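You operate a simulated robot arm through the tools that you are given. There is no shell and no other tool. Be economical: measure what you need, move in short steps, check, and stop when the job is done.

Carry out the task below with a simulated robot arm. There is one attempt and no reset: what you move stays moved.

Task
Weigh the tray from the reject bin and tag it Light or Heavy.
Fine: Light if under 150 g, Heavy if over; it stays on the weigh plate with the teal tag of that word on top; shut and lock the bin.

Only the result counts: the job must be done as asked and must still hold three seconds after the hand-in. Knocking over, shifting, dropping, spilling or breaking anything else fails it.

Robot
A 6-joint arm with a two-finger parallel gripper on a trunk, on a base that drives. Base frame: it is fixed to the floor where the robot stands at the start and does not move with it; the origin is under the middle of the robot, x ahead of it, y to its left, z up. Readings come in m, rad, newtons and seconds.
With the tool pointing down near the work surface it reaches from about 0.1 to 0.72 m from the robot's upright axis, wherever it stands. Its first joint turns from -2.897 to 2.897 rad. Places, roughly: bin knob [0.5, 0.2, 0.7]; checker [0.5, -1, 1]; reject bin [0.6, 0, 0.6]; teal tag [0, -1.25, 0.75]. Payload 3.43 kg.
Tool frame: the origin (TCP) lies between the finger pads and is the grasp point; the fingertips stand 0.034 m ahead of it; z points along the fingers, y is the line along which they close. The gripper opens to 0.128 m. The fingers are 0.024 m wide and 0.012 m thick; the gripper's body (0.048 by 0.13 m) begins 0.096 m behind the TCP.
Orientation is told as [roll, pitch, yaw] about the base's x, y, z axes, in that order, counted from this pose: with the fingers straight down and closing along the base's y, the tool's x points along the base's -x, its y along +y and its z along -z.

Tools
- The arm moves only by the tool nudge_tool. Its argument "plan" is a list of rows, each a list of 7 numbers: the turn, a rotation vector about the base's x, y, z in units of 6 degrees (1.0 is 6 degrees), then the shift along the base's x, y, z in units of 30 mm (1.0 is 30 mm), then the finger opening in m, from 0 to 0.128. In form: [[rx, ry, rz, tx, ty, tz, jaw], ...]. A call has 1 to 12 rows; each row shifts and turns the commanded pose from where the row before left it. A call with a number of a shift or a turn outside -1 to 1 is refused whole. Rows are played at 5 a second. More than 0.05 m and 0.15 rad between two rows, or a gripper value outside its range, and nothing of the call is played. A pose out of reach is approached as far as the arm can. The call stops where the force on the tool passes 60 N (or 10 N more than at its start, if that is more) or the arm is blocked; 0.2 s more then pass. Each finger travels about 0.045 m/s and halts on what it meets, pressing with about 21 N; the grip force reading is that of the motor and also rises with nothing between the fingers. The clock runs only during rows and for 0.2 s after the last one: add rows that do not move to give the fingers time. It gives the time, the measured TCP pose, the force on the tool (base axes), the opening and the grip force at its end, in the units of the frame above (readings bear some noise), with the torque about the TCP (base axes, N m) and any sound that the robot's microphone picked up, and new pictures: "show" is both (left out), scene, wrist or none.
- Cameras (640 x 400 px; columns grow to the right, rows downward): "scene" is now at [-0.0018, 0.0907, 1.5014]; the picture's right is [-0.63, -0.78, 0.00], its down [-0.59, 0.48, -0.65] and it looks along [0.51, -0.41, -0.76] (base axes); focal length 214 px, centre (320, 200). "wrist" rides on the gripper at [0.076, -0.011, -0.16] in the tool frame; the picture's right is [0.15, 0.99, 0.00], its down [-0.88, 0.13, -0.46] and it looks along [-0.45, 0.07, 0.89] (tool axes); focal length 234 px, centre (320, 200). There is no depth. A picture from a camera that has moved, and an enlarged one, comes with that camera's place and axes in the base frame and with its lens.
- roll_base(legs): drives the robot by 1 to 6 legs, each [ahead, turn to the left] in m and rad, along the robot's own axes; the way and the turn of a leg run together, so that a leg with both is an arc; at most 1.5 m and 3.142 rad a leg. The arm and the cameras ride along, it lands a little off, and it stops where it bumps. It gives what a move gives, and a new picture of the scene camera.
- pan_tilt(pan, tilt): turns the head with the scene camera to pan (to the left, within 2.705 rad either way) and tilt (down, from -0.506 to 1.204), counted from straight ahead of the robot. It gives what a move gives, and a new picture of the scene camera.
- zoom(camera, box): a new picture of the part [left, top, right, bottom] of that camera's present view, enlarged. The clock stands still meanwhile.
- job_done(): hands the job in; it is judged then, once.

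Go step by step. Nothing tells you exact positions but the pictures and the camera data: compare them with the known pose of the tool, close in by small moves and look again before you grip or let go. The budget is 120 turns and 260 pictures, counting those below and the enlarged ones. Unless the task says otherwise, let go and move clear before handing in, and close with one line.

The tools are called after ">>>" as a command line: name --pt "numbers of a row" for each row, then --argument value for the rest, lists and objects as JSON in quotes. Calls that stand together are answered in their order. nudge_tool: Moves the arm, as the interface text tells. Its arguments: {"type":"object","properties":{"plan":{"type":"array","items":{"type":"array","items":{"type":"number"}}},"show":{"type":"string","enum":["both","scene","wrist","none"]}},"required":["plan"]} The other tools are called the same way: roll_base (legs) drives the base; pan_tilt (pan, tilt) turns the head that bears the scene camera; zoom (camera, box) takes an enlarged picture of a part of a camera's view; job_done () hands the job in.

At the start:

```text
t: 0.0
tcp_pos: [0.2824, -0.271, 1.2602]
tool_rot: [-0.003, -0.001, -0.005]
wrist_force: [0.8, 0.5, -0.2]
wrist_torque: [-0.03, 0.01, -0.01]
grip_width: 0.128
grasp_force: 0.1
robot x, y, heading: [-0.0033, -0.0169, -0.002]
head pan, tilt: [-0.682, 0.859]
```

scene: 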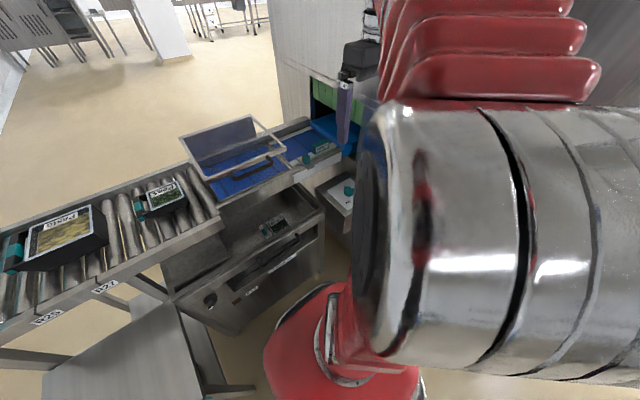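
wrist: 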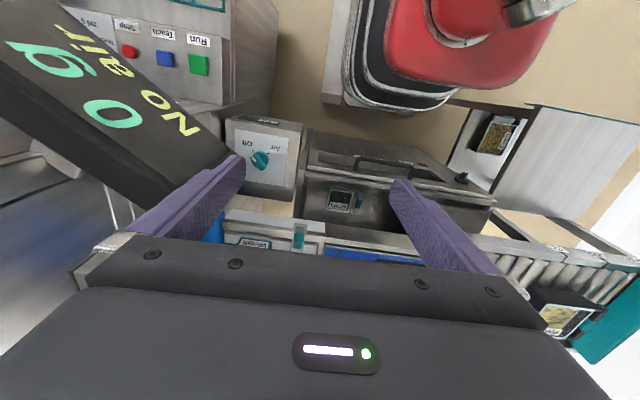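

I see a conveyor with a checkweigher and a grey reject bin below it; I will enlarge the pictures to make out the details.

>>> zoom --camera "scene" --box '[150, 80, 390, 340]'

>>> zoom --camera "wrist" --box '[200, 90, 540, 300]'

>>> zoom --camera "wrist" --box '[0, 0, 320, 200]'

>>> pan_tilt --pan 0.1 --tilt 0.9

```text
1.54 times, centred on (270, 210) of scene
camera zoom: at [-0.0018, 0.0907, 1.5014], right [-0.63, -0.78, 0.0], down [-0.59, 0.48, -0.65], along [0.51, -0.41, -0.76], focal length 330 px, centre (397, 185)
```

zoom: 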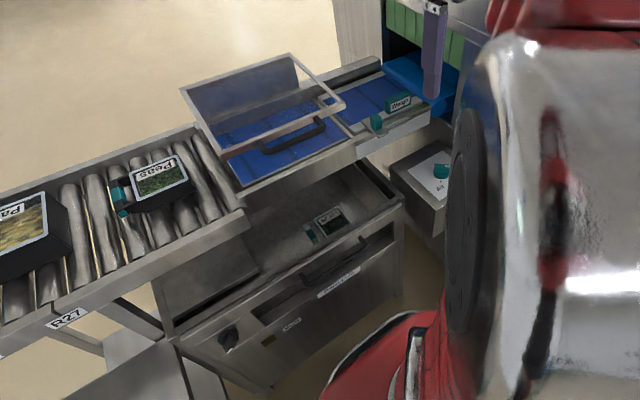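

```text
1.88 times, centred on (370, 195) of wrist
camera zoom: at [0.2067, -0.2809, 1.4194], right [-0.14, 0.99, 0.0], down [0.88, 0.13, 0.46], along [0.45, 0.06, -0.89], focal length 441 px, centre (226, 209)
```

zoom: 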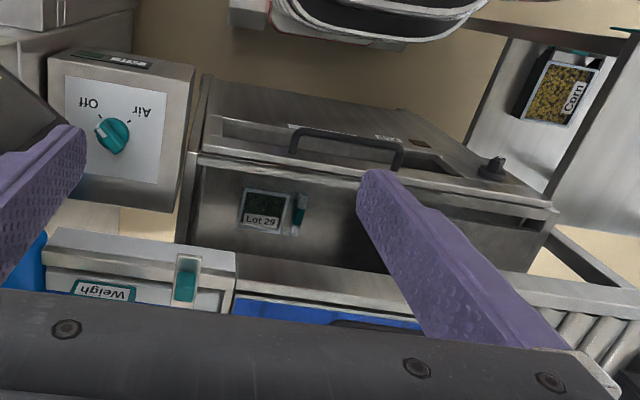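

```text
2.00 times, centred on (160, 100) of wrist
camera zoom: at [0.2067, -0.2809, 1.4194], right [-0.14, 0.99, 0.0], down [0.88, 0.13, 0.46], along [0.45, 0.06, -0.89], focal length 468 px, centre (640, 400)
```

zoom: 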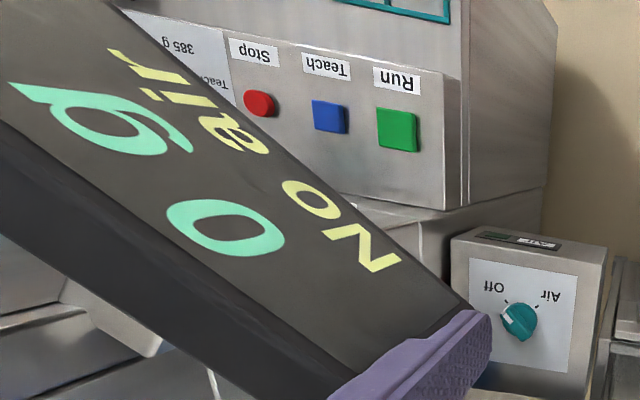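

```text
t: 1.1
tcp_pos: [0.2825, -0.2715, 1.2611]
tool_rot: [-0.001, 0.0, -0.002]
wrist_force: [-0.5, 0.1, 0.5]
wrist_torque: [0.02, 0.0, 0.01]
grip_width: 0.1279
grasp_force: 0.1
robot x, y, heading: [-0.0007, -0.017, 0.0]
head pan, tilt: [0.099, 0.901]
camera scene: at [0.013, 0.1471, 1.4982], right [0.1, -1.0, 0.0], down [-0.78, -0.08, -0.62], along [0.62, 0.06, -0.78], focal length 214 px, centre (320, 200)
```

scene: 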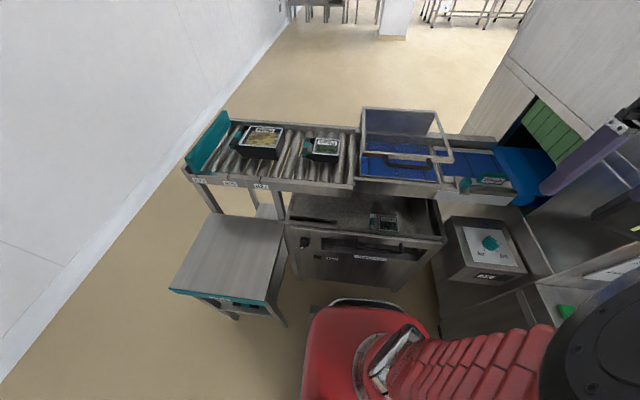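

The checker shows "0 g / No air", there is an Air/Off knob and a "Weigh" lever. I will look closer at each part.

>>> zoom --camera "scene" --box '[270, 100, 450, 300]'

>>> zoom --camera "scene" --box '[420, 130, 600, 300]'

>>> zoom --camera "scene" --box '[160, 100, 320, 330]'

>>> pan_tilt --pan -1.4 --tilt 0.7

```text
2.00 times, centred on (360, 200) of scene
camera zoom: at [0.013, 0.1471, 1.4982], right [0.1, -1.0, 0.0], down [-0.78, -0.08, -0.62], along [0.62, 0.06, -0.78], focal length 429 px, centre (240, 200)
```

zoom: 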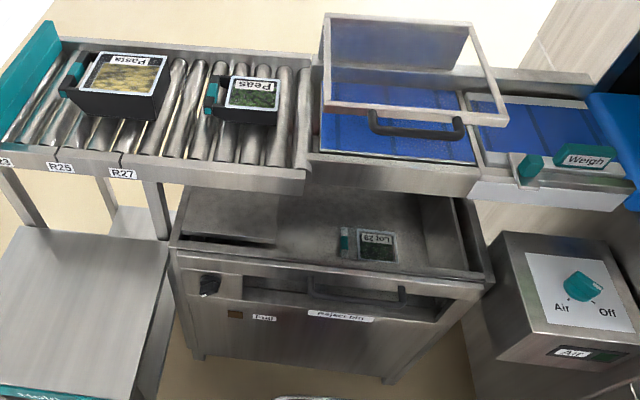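

```text
2.35 times, centred on (510, 215) of scene
camera zoom: at [0.013, 0.1471, 1.4982], right [0.1, -1.0, 0.0], down [-0.78, -0.08, -0.62], along [0.62, 0.06, -0.78], focal length 505 px, centre (-127, 165)
```

zoom: 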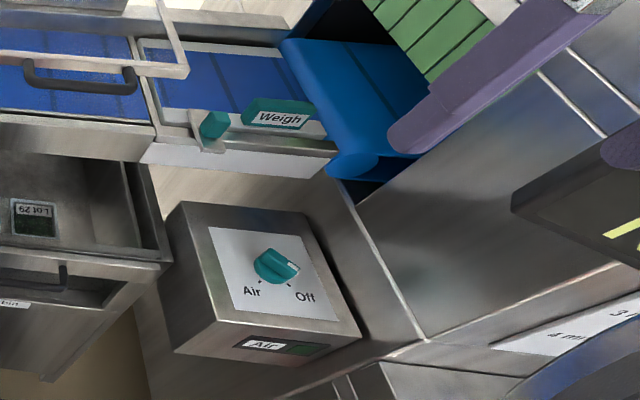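

```text
1.74 times, centred on (240, 215) of scene
camera zoom: at [0.013, 0.1471, 1.4982], right [0.1, -1.0, 0.0], down [-0.78, -0.08, -0.62], along [0.62, 0.06, -0.78], focal length 373 px, centre (459, 174)
```

zoom: 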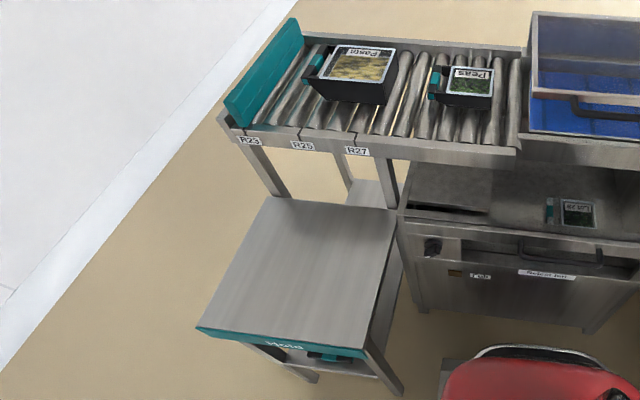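

```text
t: 2.7
tcp_pos: [0.2819, -0.2709, 1.2608]
tool_rot: [-0.002, 0.0, -0.003]
wrist_force: [0.5, -0.8, 0.4]
wrist_torque: [0.0, -0.02, 0.03]
grip_width: 0.1279
grasp_force: 0.0
robot x, y, heading: [-0.0018, -0.0178, -0.002]
head pan, tilt: [-1.4, 0.7]
camera scene: at [-0.0476, 0.056, 1.5144], right [-0.99, -0.17, 0.0], down [-0.11, 0.63, -0.76], along [0.13, -0.75, -0.64], focal length 214 px, centre (320, 200)
```

scene: 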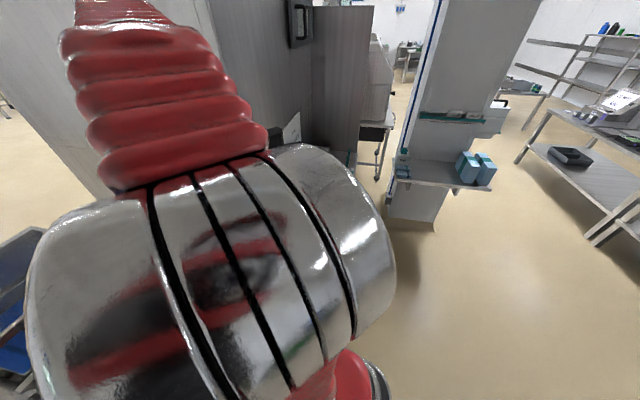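

>>> zoom --camera "scene" --box '[380, 90, 520, 220]'

>>> pan_tilt --pan -0.1 --tilt 0.9

>>> zoom --camera "scene" --box '[235, 180, 395, 300]'

>>> zoom --camera "wrist" --box '[290, 120, 510, 250]'

```text
3.08 times, centred on (450, 155) of scene
camera zoom: at [-0.0476, 0.056, 1.5144], right [-0.99, -0.17, 0.0], down [-0.11, 0.63, -0.76], along [0.13, -0.75, -0.64], focal length 660 px, centre (-80, 338)
```

zoom: 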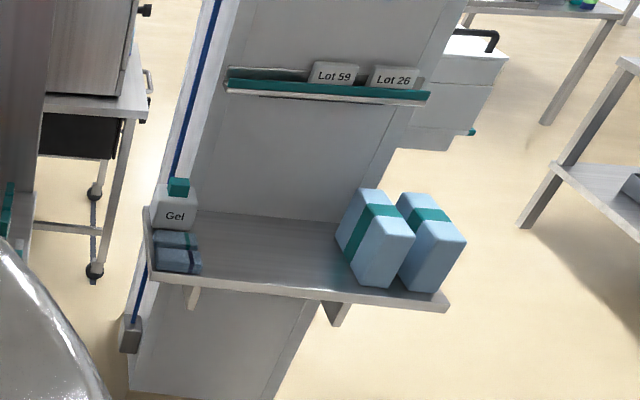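

```text
t: 4.2
tcp_pos: [0.2837, -0.2707, 1.2608]
tool_rot: [-0.003, -0.002, -0.004]
wrist_force: [0.2, -0.1, -0.1]
wrist_torque: [-0.01, -0.03, 0.01]
grip_width: 0.1279
grasp_force: 0.1
robot x, y, heading: [-0.0028, -0.0194, 0.001]
head pan, tilt: [-0.099, 0.901]
camera scene: at [0.013, 0.1321, 1.4982], right [-0.1, -0.99, 0.0], down [-0.78, 0.08, -0.62], along [0.62, -0.06, -0.78], focal length 214 px, centre (320, 200)
```

scene: 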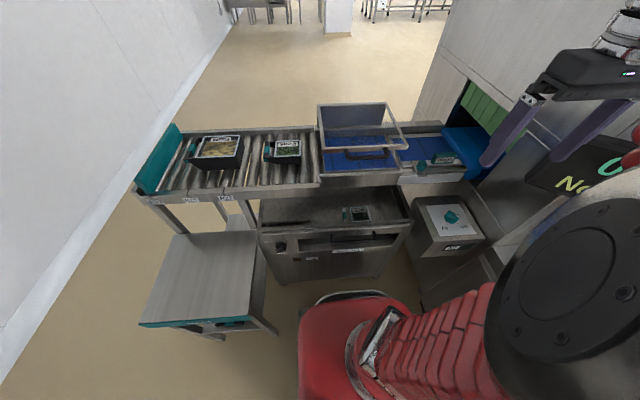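

```text
3.33 times, centred on (315, 240) of scene
camera zoom: at [0.013, 0.1321, 1.4982], right [-0.1, -0.99, 0.0], down [-0.78, 0.08, -0.62], along [0.62, -0.06, -0.78], focal length 715 px, centre (337, 67)
```

zoom: 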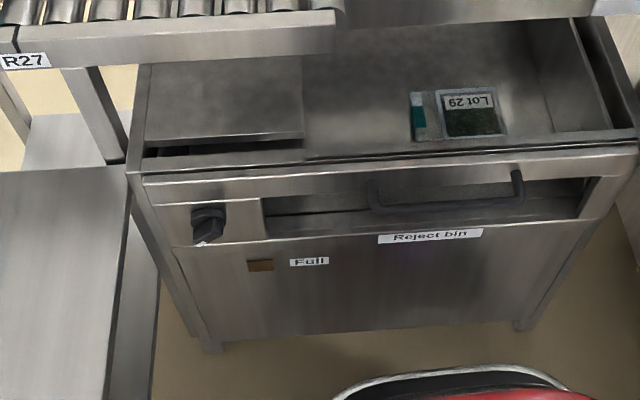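

```text
2.91 times, centred on (400, 185) of wrist
camera zoom: at [0.2067, -0.2808, 1.4199], right [-0.14, 0.99, 0.0], down [0.88, 0.13, 0.46], along [0.45, 0.06, -0.89], focal length 681 px, centre (87, 244)
```

zoom: 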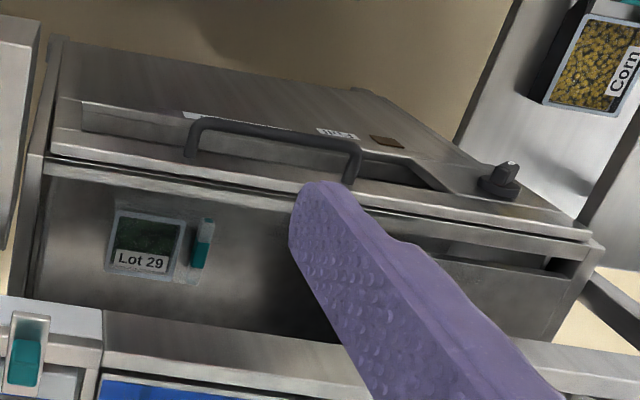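

The arm blocks the view of the checker and tags. I'll move it left, above the free space, to look.

>>> nudge_tool --pt "0 0 0 0 1 0 0.128" --pt "0 0 0 0 1 0 0.128" --pt "0 0 0 0 1 0 0.128" --pt "0 0 0 0 1 0 0.128" --pt "0 0 0 0 1 0 0.128" --pt "0 0 0 0 1 0 0.128" --pt "0 0 0 0 1 0 0.128" --pt "0 0 0 0 1 0 0.128" --pt "0 0 0 0 1 0 0.128" --pt "0 0 0 0 1 0 0.128" --pt "0 0 0 0 1 0 0.128" --pt "0 0 0 0 1 0 0.128" --show "wrist"

>>> pan_tilt --pan -1.2 --tilt 0.5

```text
t: 6.8
tcp_pos: [0.2817, 0.0922, 1.2592]
tool_rot: [-0.003, 0.0, -0.005]
wrist_force: [-0.4, 0.0, -0.7]
wrist_torque: [-0.03, -0.01, 0.02]
grip_width: 0.1279
grasp_force: 0.0
robot x, y, heading: [0.0023, -0.0203, -0.002]
head pan, tilt: [-0.099, 0.901]
camera wrist: at [0.2062, 0.0824, 1.4184], right [-0.14, 0.99, 0.0], down [0.88, 0.13, 0.46], along [0.45, 0.06, -0.89], focal length 234 px, centre (320, 200)
```

wrist: 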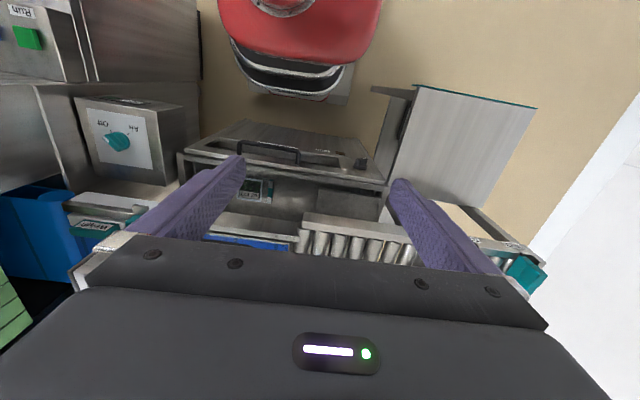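

```text
t: 8.1
tcp_pos: [0.281, 0.0928, 1.2586]
tool_rot: [-0.003, 0.001, -0.002]
wrist_force: [-0.1, 1.1, 0.6]
wrist_torque: [-0.01, 0.0, 0.0]
grip_width: 0.1281
grasp_force: 0.1
robot x, y, heading: [-0.0004, -0.0166, -0.003]
head pan, tilt: [-1.201, 0.499]
camera scene: at [-0.0293, 0.0549, 1.5321], right [-0.93, -0.36, 0.0], down [-0.17, 0.45, -0.88], along [0.32, -0.82, -0.48], focal length 214 px, centre (320, 200)
```

scene: 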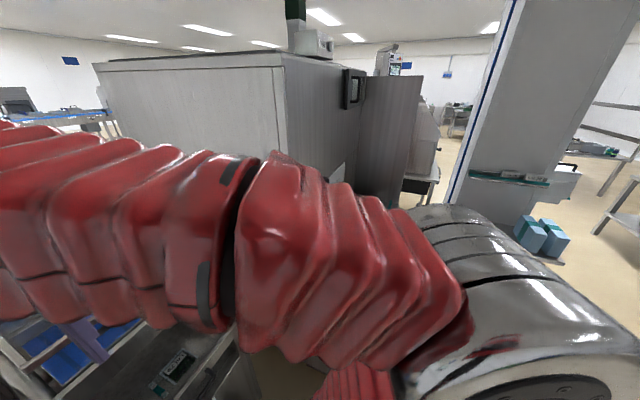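

The elbow blocks that side; I will turn the robot to the right so that the head sees past it.

>>> roll_base --legs '[[-0.15, 0], [0, -1.3]]'

>>> pan_tilt --pan 0.3 --tilt 0.5

```text
t: 14.4
tcp_pos: [0.0273, -0.264, 1.2586]
tool_rot: [-0.002, -0.002, -1.309]
wrist_force: [0.1, 0.1, -0.6]
wrist_torque: [0.04, -0.01, -0.02]
grip_width: 0.1281
grasp_force: 0.1
robot x, y, heading: [-0.142, -0.0151, -1.299]
head pan, tilt: [-1.201, 0.499]
camera scene: at [-0.0809, 0.0279, 1.5321], right [-0.6, 0.8, 0.0], down [0.38, 0.28, -0.88], along [-0.71, -0.52, -0.48], focal length 214 px, centre (320, 200)
```

scene: 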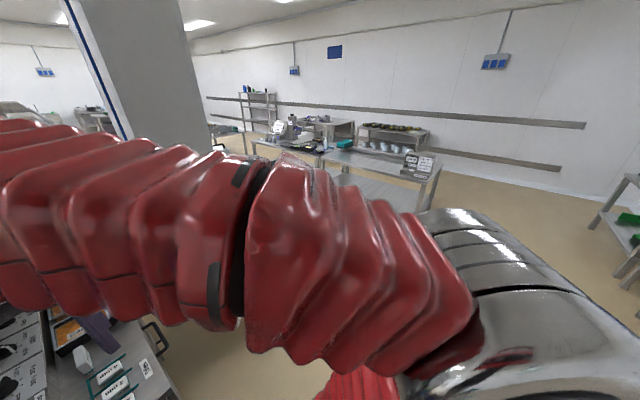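

```text
t: 16.0
tcp_pos: [0.0277, -0.2649, 1.2599]
tool_rot: [-0.003, 0.0, -1.308]
wrist_force: [-0.6, -0.5, 0.4]
wrist_torque: [0.01, 0.0, 0.02]
grip_width: 0.1281
grasp_force: 0.0
robot x, y, heading: [-0.1443, -0.0215, -1.3]
head pan, tilt: [0.3, 0.499]
camera scene: at [0.0411, 0.0053, 1.5321], right [-0.84, -0.54, 0.0], down [-0.26, 0.4, -0.88], along [0.47, -0.74, -0.48], focal length 214 px, centre (320, 200)
```

scene: 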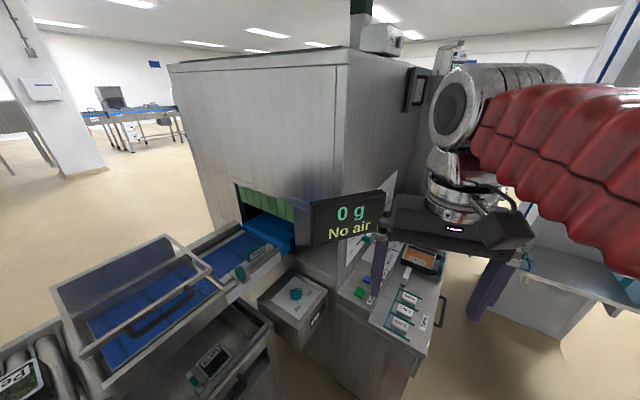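

>>> zoom --camera "scene" --box '[300, 170, 460, 370]'

>>> zoom --camera "scene" --box '[220, 180, 400, 340]'

>>> zoom --camera "scene" --box '[50, 220, 290, 400]'

>>> pan_tilt --pan 0.3 --tilt 0.85

>>> zoom --camera "wrist" --box '[0, 0, 640, 400]'

```text
2.00 times, centred on (380, 270) of scene
camera zoom: at [0.0411, 0.0053, 1.5321], right [-0.84, -0.54, 0.0], down [-0.26, 0.4, -0.88], along [0.47, -0.74, -0.48], focal length 429 px, centre (200, 60)
```

zoom: 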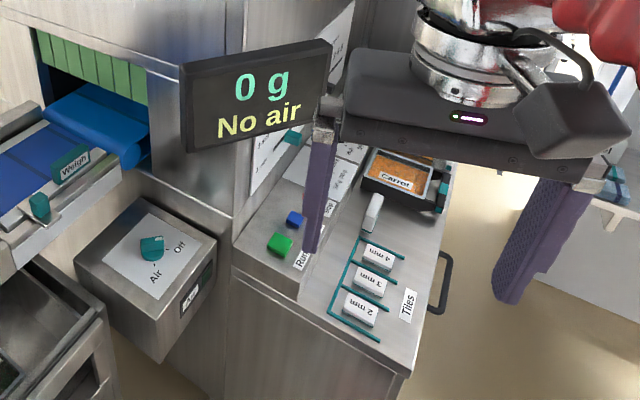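

```text
2.50 times, centred on (310, 260) of scene
camera zoom: at [0.0411, 0.0053, 1.5321], right [-0.84, -0.54, 0.0], down [-0.26, 0.4, -0.88], along [0.47, -0.74, -0.48], focal length 536 px, centre (345, 50)
```

zoom: 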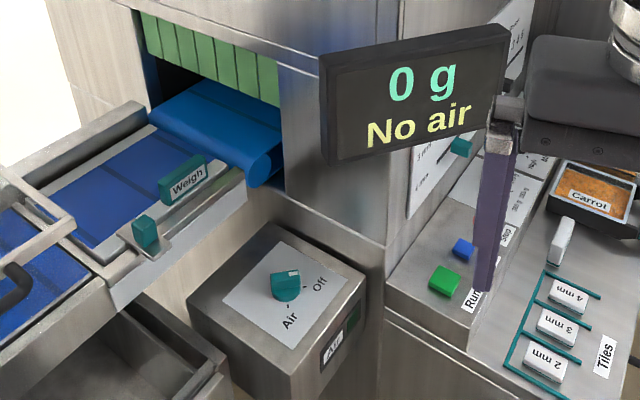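

```text
2.22 times, centred on (170, 310) of scene
camera zoom: at [0.0411, 0.0053, 1.5321], right [-0.84, -0.54, 0.0], down [-0.26, 0.4, -0.88], along [0.47, -0.74, -0.48], focal length 477 px, centre (653, -44)
```

zoom: 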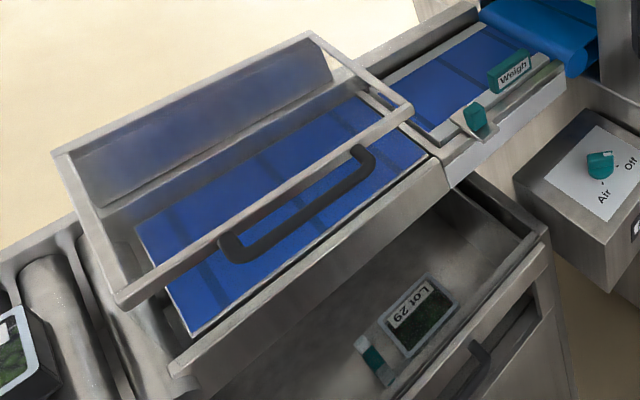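

```text
t: 16.8
tcp_pos: [0.0278, -0.2636, 1.2596]
tool_rot: [-0.002, -0.001, -1.309]
wrist_force: [-1.2, 0.3, 0.2]
wrist_torque: [-0.03, 0.02, 0.01]
grip_width: 0.1282
grasp_force: 0.0
robot x, y, heading: [-0.1426, -0.0158, -1.303]
head pan, tilt: [0.3, 0.85]
camera scene: at [0.0343, 0.0161, 1.5022], right [-0.84, -0.54, 0.0], down [-0.4, 0.63, -0.66], along [0.36, -0.56, -0.75], focal length 214 px, centre (320, 200)
```

scene: 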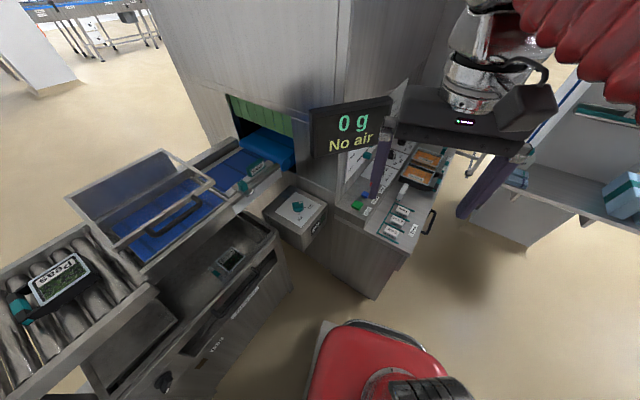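

```text
1.00 times, centred on (320, 200) of wrist (not enlarged: the box is as wide or as high as the picture)
camera zoom: at [-0.0025, -0.1935, 1.4187], right [0.92, 0.4, 0.0], down [0.36, -0.82, 0.46], along [0.18, -0.42, -0.89], focal length 234 px, centre (320, 200)
```

zoom: 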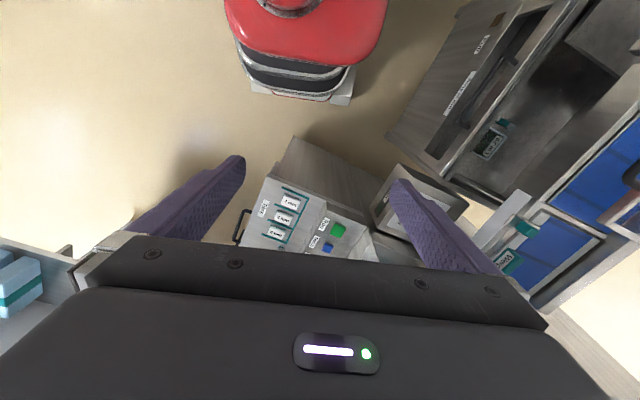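

The tags at about (0,-1.25) are hidden behind the gripper. I turn the robot a little more right and look past it.

>>> roll_base --legs '[[0, -0.6]]'

>>> pan_tilt --pan 0.6 --tilt 0.6

>>> zoom --camera "scene" --box '[240, 120, 440, 260]'

```text
t: 19.6
tcp_pos: [-0.1452, -0.3158, 1.2599]
tool_rot: [0.0, 0.0, -1.917]
wrist_force: [1.3, 0.0, 0.0]
wrist_torque: [-0.01, 0.04, 0.01]
grip_width: 0.1281
grasp_force: 0.0
robot x, y, heading: [-0.1382, -0.0198, -1.911]
head pan, tilt: [0.3, 0.85]
camera scene: at [0.0278, -0.0919, 1.5021], right [-1.0, 0.04, 0.0], down [0.03, 0.75, -0.66], along [-0.03, -0.66, -0.75], focal length 214 px, centre (320, 200)
```

scene: 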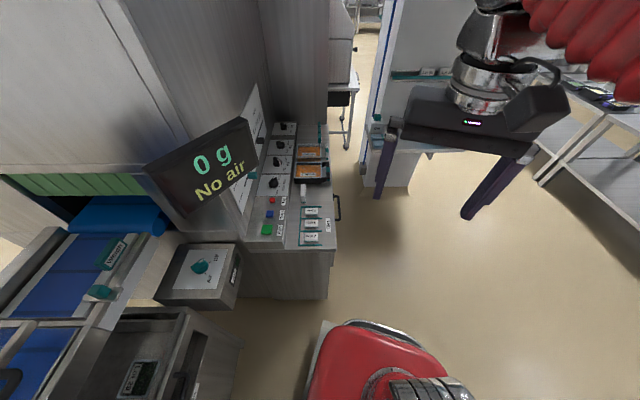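

```text
t: 20.4
tcp_pos: [-0.1438, -0.3164, 1.2583]
tool_rot: [-0.003, -0.001, -1.918]
wrist_force: [0.4, 0.6, 0.1]
wrist_torque: [0.01, -0.01, -0.02]
grip_width: 0.128
grasp_force: 0.2
robot x, y, heading: [-0.1335, -0.0189, -1.908]
head pan, tilt: [0.6, 0.6]
camera scene: at [0.0537, -0.0992, 1.523], right [-0.97, -0.26, 0.0], down [-0.15, 0.55, -0.82], along [0.21, -0.8, -0.57], focal length 214 px, centre (320, 200)
```

scene: 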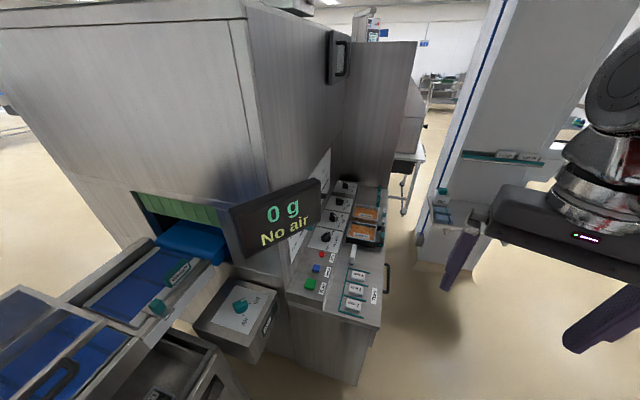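

```text
2.86 times, centred on (340, 190) of scene
camera zoom: at [0.0537, -0.0992, 1.523], right [-0.97, -0.26, 0.0], down [-0.15, 0.55, -0.82], along [0.21, -0.8, -0.57], focal length 613 px, centre (263, 229)
```

zoom: 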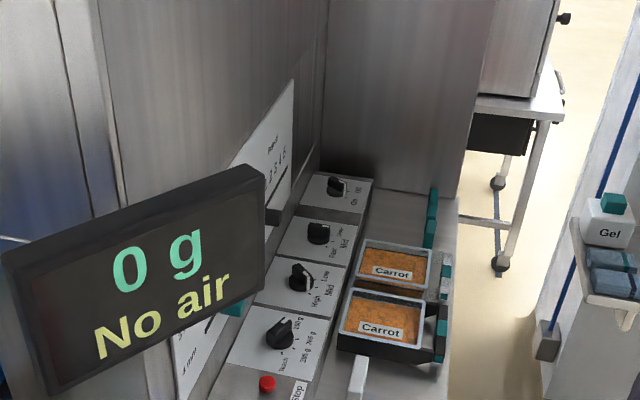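

The teal tags stand behind the carrot trays at about (0,-1.3). I'll drive to a place facing the console to read everything and take a tag later.

>>> roll_base --legs '[[0, -0.05], [0.74, 0]]'

>>> pan_tilt --pan 1.6 --tilt 0.7

```text
t: 25.9
tcp_pos: [-0.4203, -0.9947, 1.2596]
tool_rot: [-0.001, 0.001, -1.943]
wrist_force: [0.6, -0.2, 0.7]
wrist_torque: [-0.02, -0.02, 0.06]
grip_width: 0.128
grasp_force: 0.0
robot x, y, heading: [-0.4041, -0.6999, -1.931]
head pan, tilt: [0.6, 0.6]
camera scene: at [-0.2163, -0.7833, 1.523], right [-0.97, -0.24, 0.0], down [-0.13, 0.55, -0.83], along [0.2, -0.8, -0.56], focal length 214 px, centre (320, 200)
```

scene: 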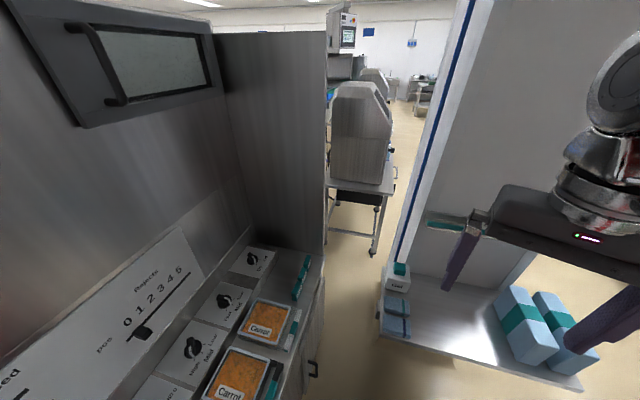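

```text
t: 27.2
tcp_pos: [-0.4197, -0.9947, 1.2615]
tool_rot: [-0.001, 0.0, -1.942]
wrist_force: [0.7, -0.3, -0.6]
wrist_torque: [-0.01, -0.01, 0.01]
grip_width: 0.1279
grasp_force: 0.0
robot x, y, heading: [-0.4085, -0.6989, -1.931]
head pan, tilt: [1.6, 0.7]
camera scene: at [-0.157, -0.7251, 1.5144], right [-0.33, -0.95, 0.0], down [-0.61, 0.21, -0.76], along [0.72, -0.25, -0.64], focal length 214 px, centre (320, 200)
```

scene: 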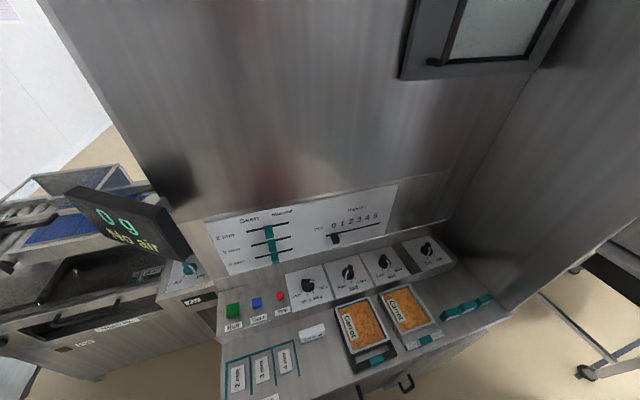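

>>> zoom --camera "scene" --box '[200, 190, 400, 310]'

>>> zoom --camera "scene" --box '[320, 220, 500, 360]'

>>> zoom --camera "scene" --box '[210, 270, 360, 400]'

>>> pan_tilt --pan 1.3 --tilt 1.0

```text
3.20 times, centred on (300, 250) of scene
camera zoom: at [-0.157, -0.7251, 1.5144], right [-0.33, -0.95, 0.0], down [-0.61, 0.21, -0.76], along [0.72, -0.25, -0.64], focal length 686 px, centre (384, 40)
```

zoom: 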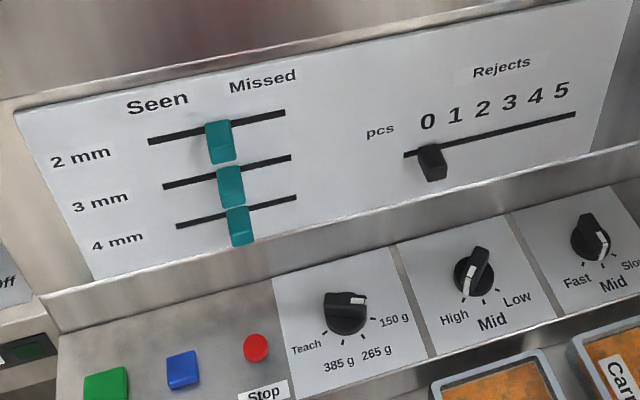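

```text
2.86 times, centred on (410, 290) of scene
camera zoom: at [-0.157, -0.7251, 1.5144], right [-0.33, -0.95, 0.0], down [-0.61, 0.21, -0.76], along [0.72, -0.25, -0.64], focal length 613 px, centre (63, -57)
```

zoom: 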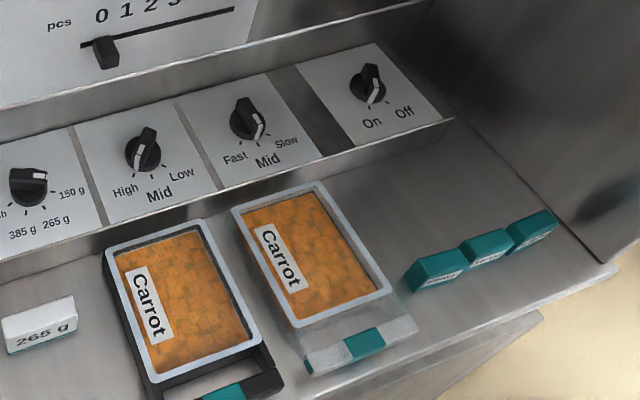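

```text
3.08 times, centred on (285, 335) of scene
camera zoom: at [-0.157, -0.7251, 1.5144], right [-0.33, -0.95, 0.0], down [-0.61, 0.21, -0.76], along [0.72, -0.25, -0.64], focal length 660 px, centre (428, -215)
```

zoom: 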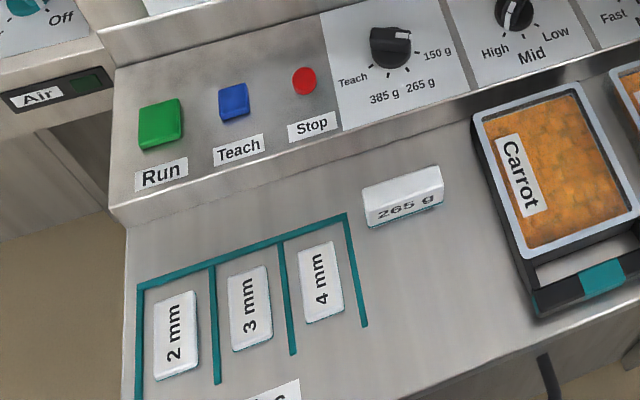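

```text
t: 28.0
tcp_pos: [-0.4202, -0.9955, 1.2595]
tool_rot: [-0.002, 0.0, -1.941]
wrist_force: [0.1, -0.2, 0.2]
wrist_torque: [-0.01, 0.0, -0.02]
grip_width: 0.1279
grasp_force: 0.2
robot x, y, heading: [-0.4047, -0.7016, -1.935]
head pan, tilt: [1.3, 1.0]
camera scene: at [-0.181, -0.7386, 1.491], right [-0.59, -0.81, 0.0], down [-0.68, 0.5, -0.54], along [0.44, -0.32, -0.84], focal length 214 px, centre (320, 200)
```

scene: 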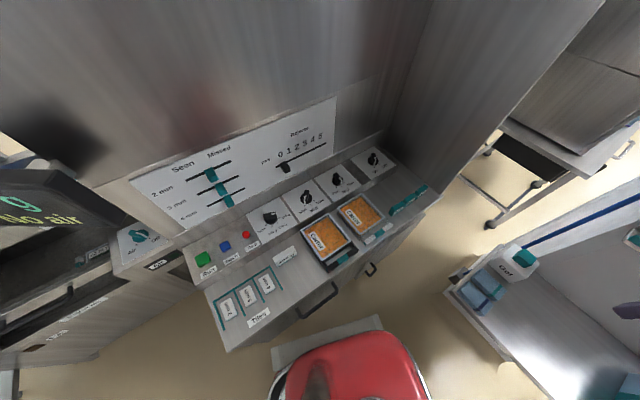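

>>> zoom --camera "scene" --box '[380, 175, 440, 225]'

>>> zoom --camera "wrist" --box '[0, 0, 640, 399]'

```text
8.00 times, centred on (410, 200) of scene
camera zoom: at [-0.181, -0.7386, 1.491], right [-0.59, -0.81, 0.0], down [-0.68, 0.5, -0.54], along [0.44, -0.32, -0.84], focal length 1716 px, centre (-400, 200)
```

zoom: 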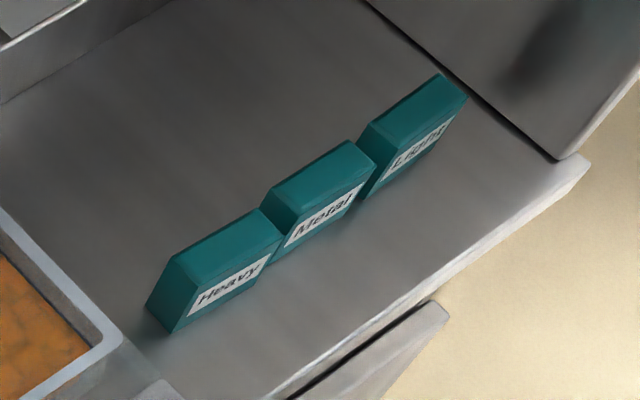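

```text
1.00 times, centred on (320, 200) of wrist (not enlarged: the box is as wide or as high as the picture)
camera zoom: at [-0.4015, -0.9199, 1.4196], right [0.97, -0.22, 0.0], down [-0.2, -0.87, 0.46], along [-0.1, -0.44, -0.89], focal length 234 px, centre (320, 200)
```

zoom: 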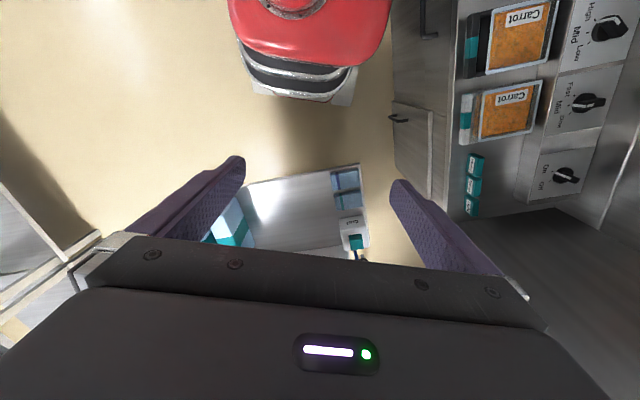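

Tags from near to far: Heavy, Metal, Light. Now I go back to the bin to study it.

>>> roll_base --legs '[[-0.74, 0], [0, 1.935]]'

>>> pan_tilt --pan -0.1 --tilt 0.9

>>> zoom --camera "scene" --box '[220, 80, 480, 280]'

```text
t: 40.1
tcp_pos: [0.1408, 0.1034, 1.2611]
tool_rot: [-0.001, 0.0, 0.018]
wrist_force: [-0.1, -0.1, -0.3]
wrist_torque: [0.01, -0.02, 0.0]
grip_width: 0.1281
grasp_force: 0.0
robot x, y, heading: [-0.1397, -0.0152, 0.023]
head pan, tilt: [1.3, 1.0]
camera scene: at [-0.1878, 0.2088, 1.491], right [0.97, -0.24, 0.0], down [-0.2, -0.82, -0.54], along [0.13, 0.52, -0.84], focal length 214 px, centre (320, 200)
```

scene: 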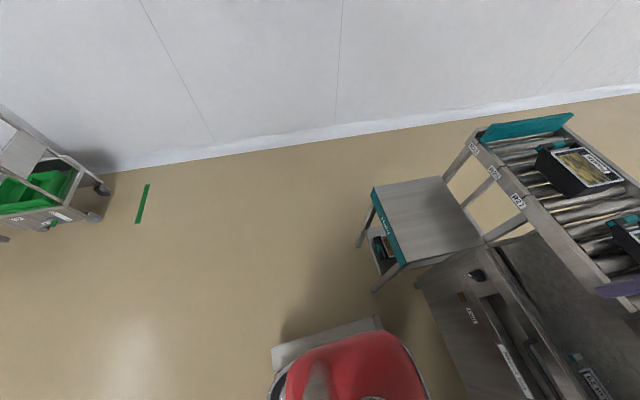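

```text
t: 41.6
tcp_pos: [0.1406, 0.1029, 1.2604]
tool_rot: [-0.002, 0.0, 0.017]
wrist_force: [0.3, 0.3, -0.6]
wrist_torque: [0.03, -0.02, 0.0]
grip_width: 0.1277
grasp_force: 0.1
robot x, y, heading: [-0.1366, -0.0171, 0.029]
head pan, tilt: [-0.099, 0.901]
camera scene: at [-0.1294, 0.1357, 1.4982], right [-0.07, -1.0, 0.0], down [-0.78, 0.06, -0.62], along [0.62, -0.05, -0.78], focal length 214 px, centre (320, 200)
```

scene: 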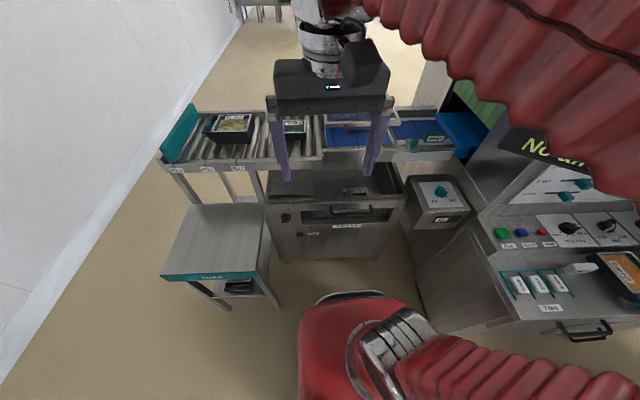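

```text
2.00 times, centred on (350, 180) of scene
camera zoom: at [-0.1294, 0.1357, 1.4982], right [-0.07, -1.0, 0.0], down [-0.78, 0.06, -0.62], along [0.62, -0.05, -0.78], focal length 429 px, centre (260, 240)
```

zoom: 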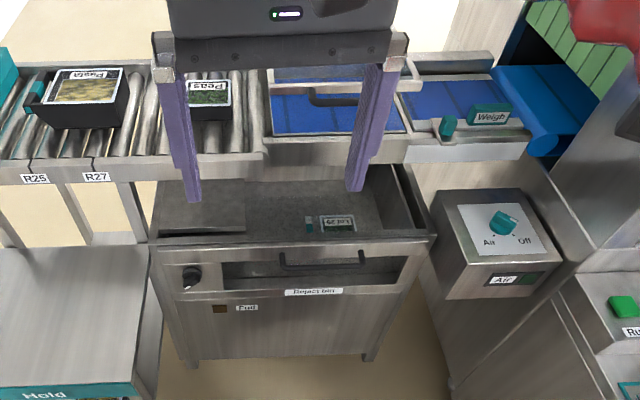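

>>> zoom --camera "wrist" --box '[0, 0, 640, 399]'

>>> zoom --camera "scene" --box '[260, 165, 410, 270]'

>>> zoom --camera "wrist" --box '[180, 170, 420, 290]'

```text
1.00 times, centred on (320, 200) of wrist (not enlarged: the box is as wide or as high as the picture)
camera zoom: at [0.0657, 0.0913, 1.4201], right [-0.16, 0.99, 0.0], down [0.88, 0.15, 0.46], along [0.45, 0.07, -0.89], focal length 234 px, centre (320, 200)
```

zoom: 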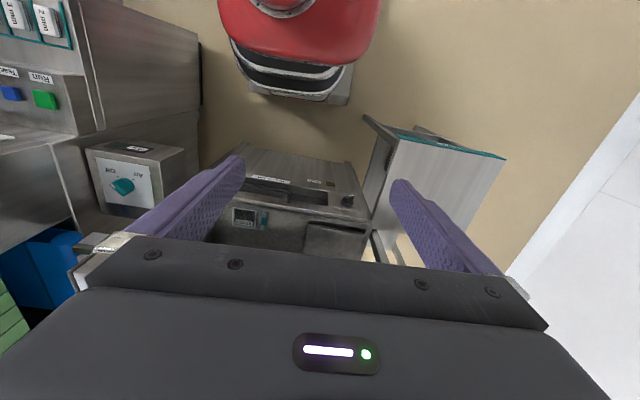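

```text
3.81 times, centred on (335, 218) of scene
camera zoom: at [-0.1294, 0.1357, 1.4982], right [-0.07, -1.0, 0.0], down [-0.78, 0.06, -0.62], along [0.62, -0.05, -0.78], focal length 817 px, centre (263, 133)
```

zoom: 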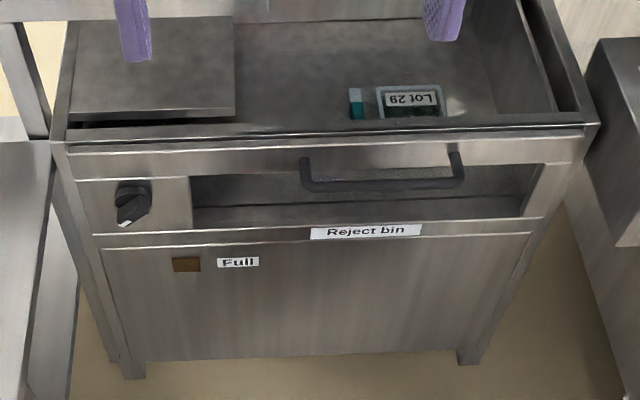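

```text
2.67 times, centred on (300, 230) of wrist
camera zoom: at [0.0657, 0.0913, 1.4201], right [-0.16, 0.99, 0.0], down [0.88, 0.15, 0.46], along [0.45, 0.07, -0.89], focal length 624 px, centre (373, 120)
```

zoom: 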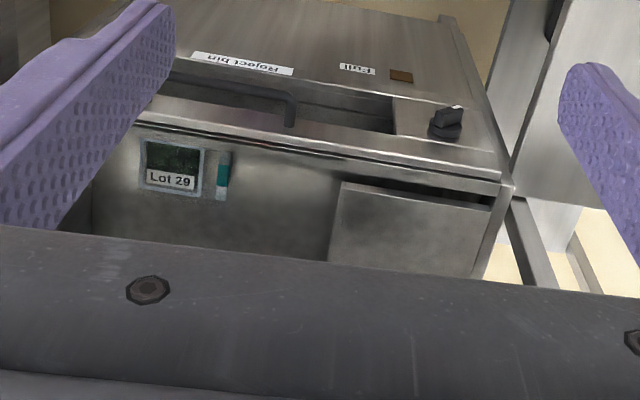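

>>> zoom --camera "scene" --box '[385, 90, 465, 170]'

>>> zoom --camera "wrist" --box '[320, 165, 380, 215]'

>>> nudge_tool --pt "0 0 0 0 1 -1 0.128" --pt "0 0 0 0 1 -1 0.128" --pt "0 0 0 0 1 -1 0.128" --pt "0 0 0 0 1 -1 0.128" --pt "0 0 0 0 1 -1 0.128" --pt "0 0 0 0 1 -1 0.128" --pt "0 0 0 0 0 -1 0.128" --pt "0 0 0 0 0 -1 0.128"

```text
5.00 times, centred on (425, 130) of scene
camera zoom: at [-0.1294, 0.1357, 1.4982], right [-0.07, -1.0, 0.0], down [-0.78, 0.06, -0.62], along [0.62, -0.05, -0.78], focal length 1072 px, centre (-205, 550)
```

zoom: 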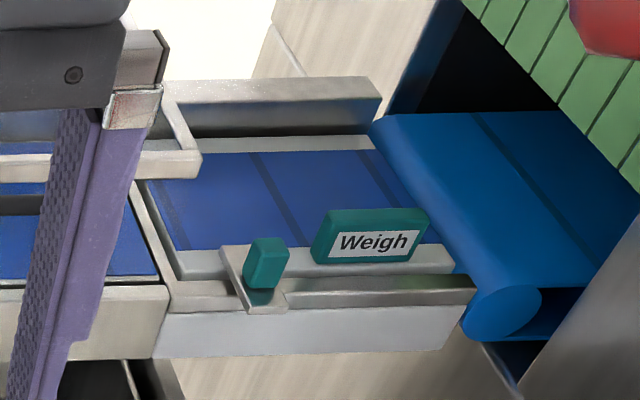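

```text
8.00 times, centred on (350, 190) of wrist
camera zoom: at [0.0657, 0.0913, 1.4201], right [-0.16, 0.99, 0.0], down [0.88, 0.15, 0.46], along [0.45, 0.07, -0.89], focal length 1873 px, centre (80, 280)
```

zoom: 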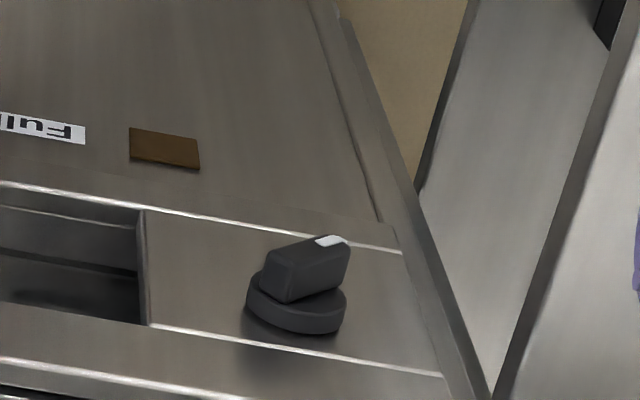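

```text
t: 43.5
tcp_pos: [0.1419, 0.2843, 1.0229]
tool_rot: [-0.001, 0.001, 0.017]
wrist_force: [-0.1, 0.6, 0.1]
wrist_torque: [0.0, -0.01, 0.02]
grip_width: 0.1281
grasp_force: 0.0
robot x, y, heading: [-0.1422, -0.0158, 0.027]
head pan, tilt: [-0.099, 0.901]
camera scene: at [-0.1293, 0.1357, 1.4982], right [-0.07, -1.0, 0.0], down [-0.78, 0.06, -0.62], along [0.62, -0.05, -0.78], focal length 214 px, centre (320, 200)
camera wrist: at [0.0655, 0.2726, 1.1815], right [-0.16, 0.99, 0.0], down [0.88, 0.15, 0.46], along [0.45, 0.07, -0.89], focal length 234 px, centre (320, 200)
```

scene: 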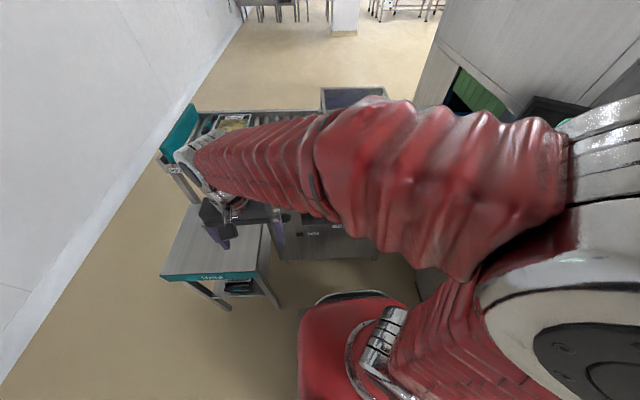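
wrist: 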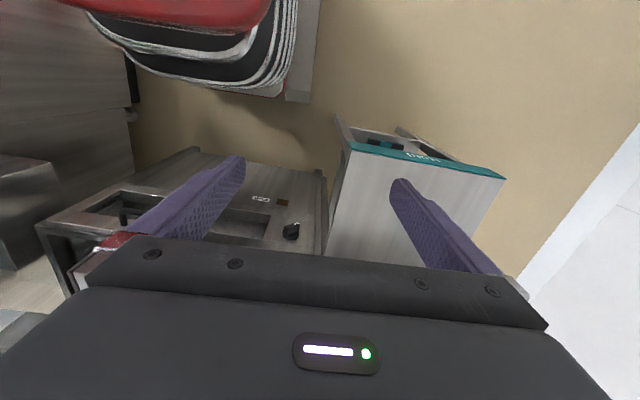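

>>> zoom --camera "wrist" --box '[230, 180, 340, 260]'

>>> zoom --camera "wrist" --box '[40, 150, 240, 270]'

```text
5.00 times, centred on (285, 220) of wrist
camera zoom: at [0.0655, 0.2726, 1.1815], right [-0.16, 0.99, 0.0], down [0.88, 0.15, 0.46], along [0.45, 0.07, -0.89], focal length 1171 px, centre (495, 100)
```

zoom: 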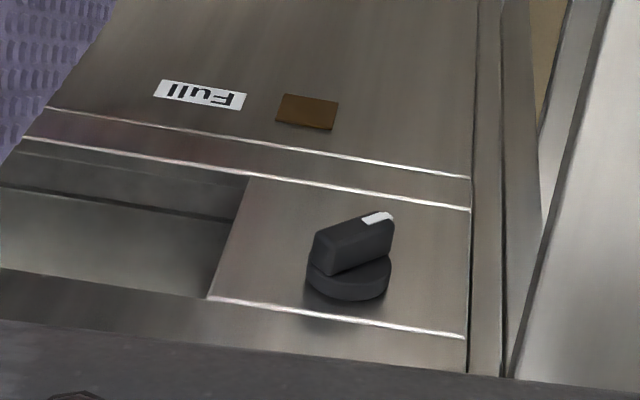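

```text
3.20 times, centred on (140, 210) of wrist
camera zoom: at [0.0655, 0.2726, 1.1815], right [-0.16, 0.99, 0.0], down [0.88, 0.15, 0.46], along [0.45, 0.07, -0.89], focal length 749 px, centre (896, 168)
```

zoom: 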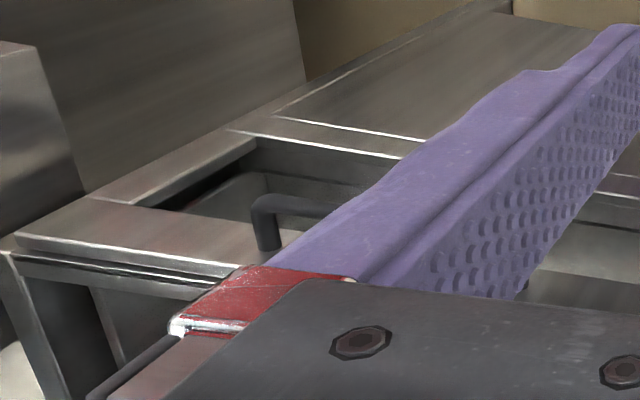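

I'll look straight down into the bin with the wrist camera.

>>> nudge_tool --pt "0 0 0 0 -1 1 0.128" --pt "0 0 0 0 -1 1 0.128" --pt "0 0 0 0.5 -1 1 0.128" --pt "0 0 0 1 -1 0 0.128" --pt "0 0 0 1 -1 0 0.128" --pt "0 0 0 1 -1 0 0.128" --pt "0 0 0 1 -1 0 0.128" --pt "0 0 0 1 -1 0 0.128" --pt "0 0 0 1 -1 0 0.128" --pt "0 0 0 0 0 0 0.128" --show "wrist"

>>> zoom --camera "wrist" --box '[140, 60, 500, 260]'

```text
t: 45.6
tcp_pos: [0.3355, 0.012, 1.1147]
tool_rot: [0.0, 0.0, 0.018]
wrist_force: [0.5, 0.2, -1.0]
wrist_torque: [0.02, 0.05, 0.02]
grip_width: 0.1279
grasp_force: 0.2
robot x, y, heading: [-0.1367, -0.0135, 0.026]
head pan, tilt: [-0.099, 0.901]
camera wrist: at [0.2606, 0.0009, 1.2734], right [-0.16, 0.99, 0.0], down [0.88, 0.15, 0.46], along [0.45, 0.07, -0.89], focal length 234 px, centre (320, 200)
```

wrist: 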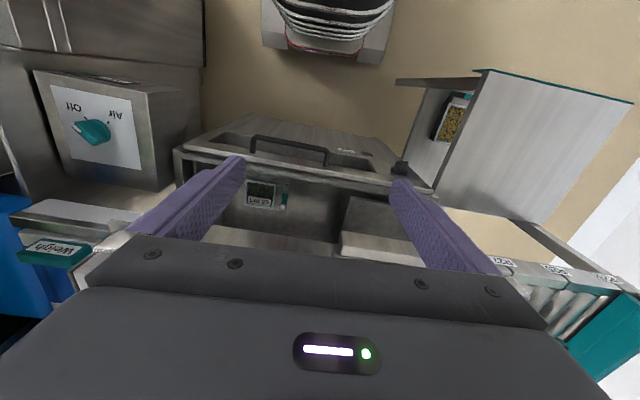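

```text
1.78 times, centred on (320, 160) of wrist
camera zoom: at [0.2606, 0.0009, 1.2734], right [-0.16, 0.99, 0.0], down [0.88, 0.15, 0.46], along [0.45, 0.07, -0.89], focal length 416 px, centre (320, 271)
```

zoom: 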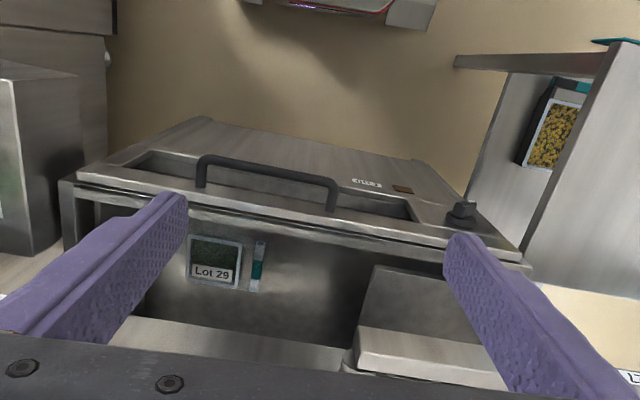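

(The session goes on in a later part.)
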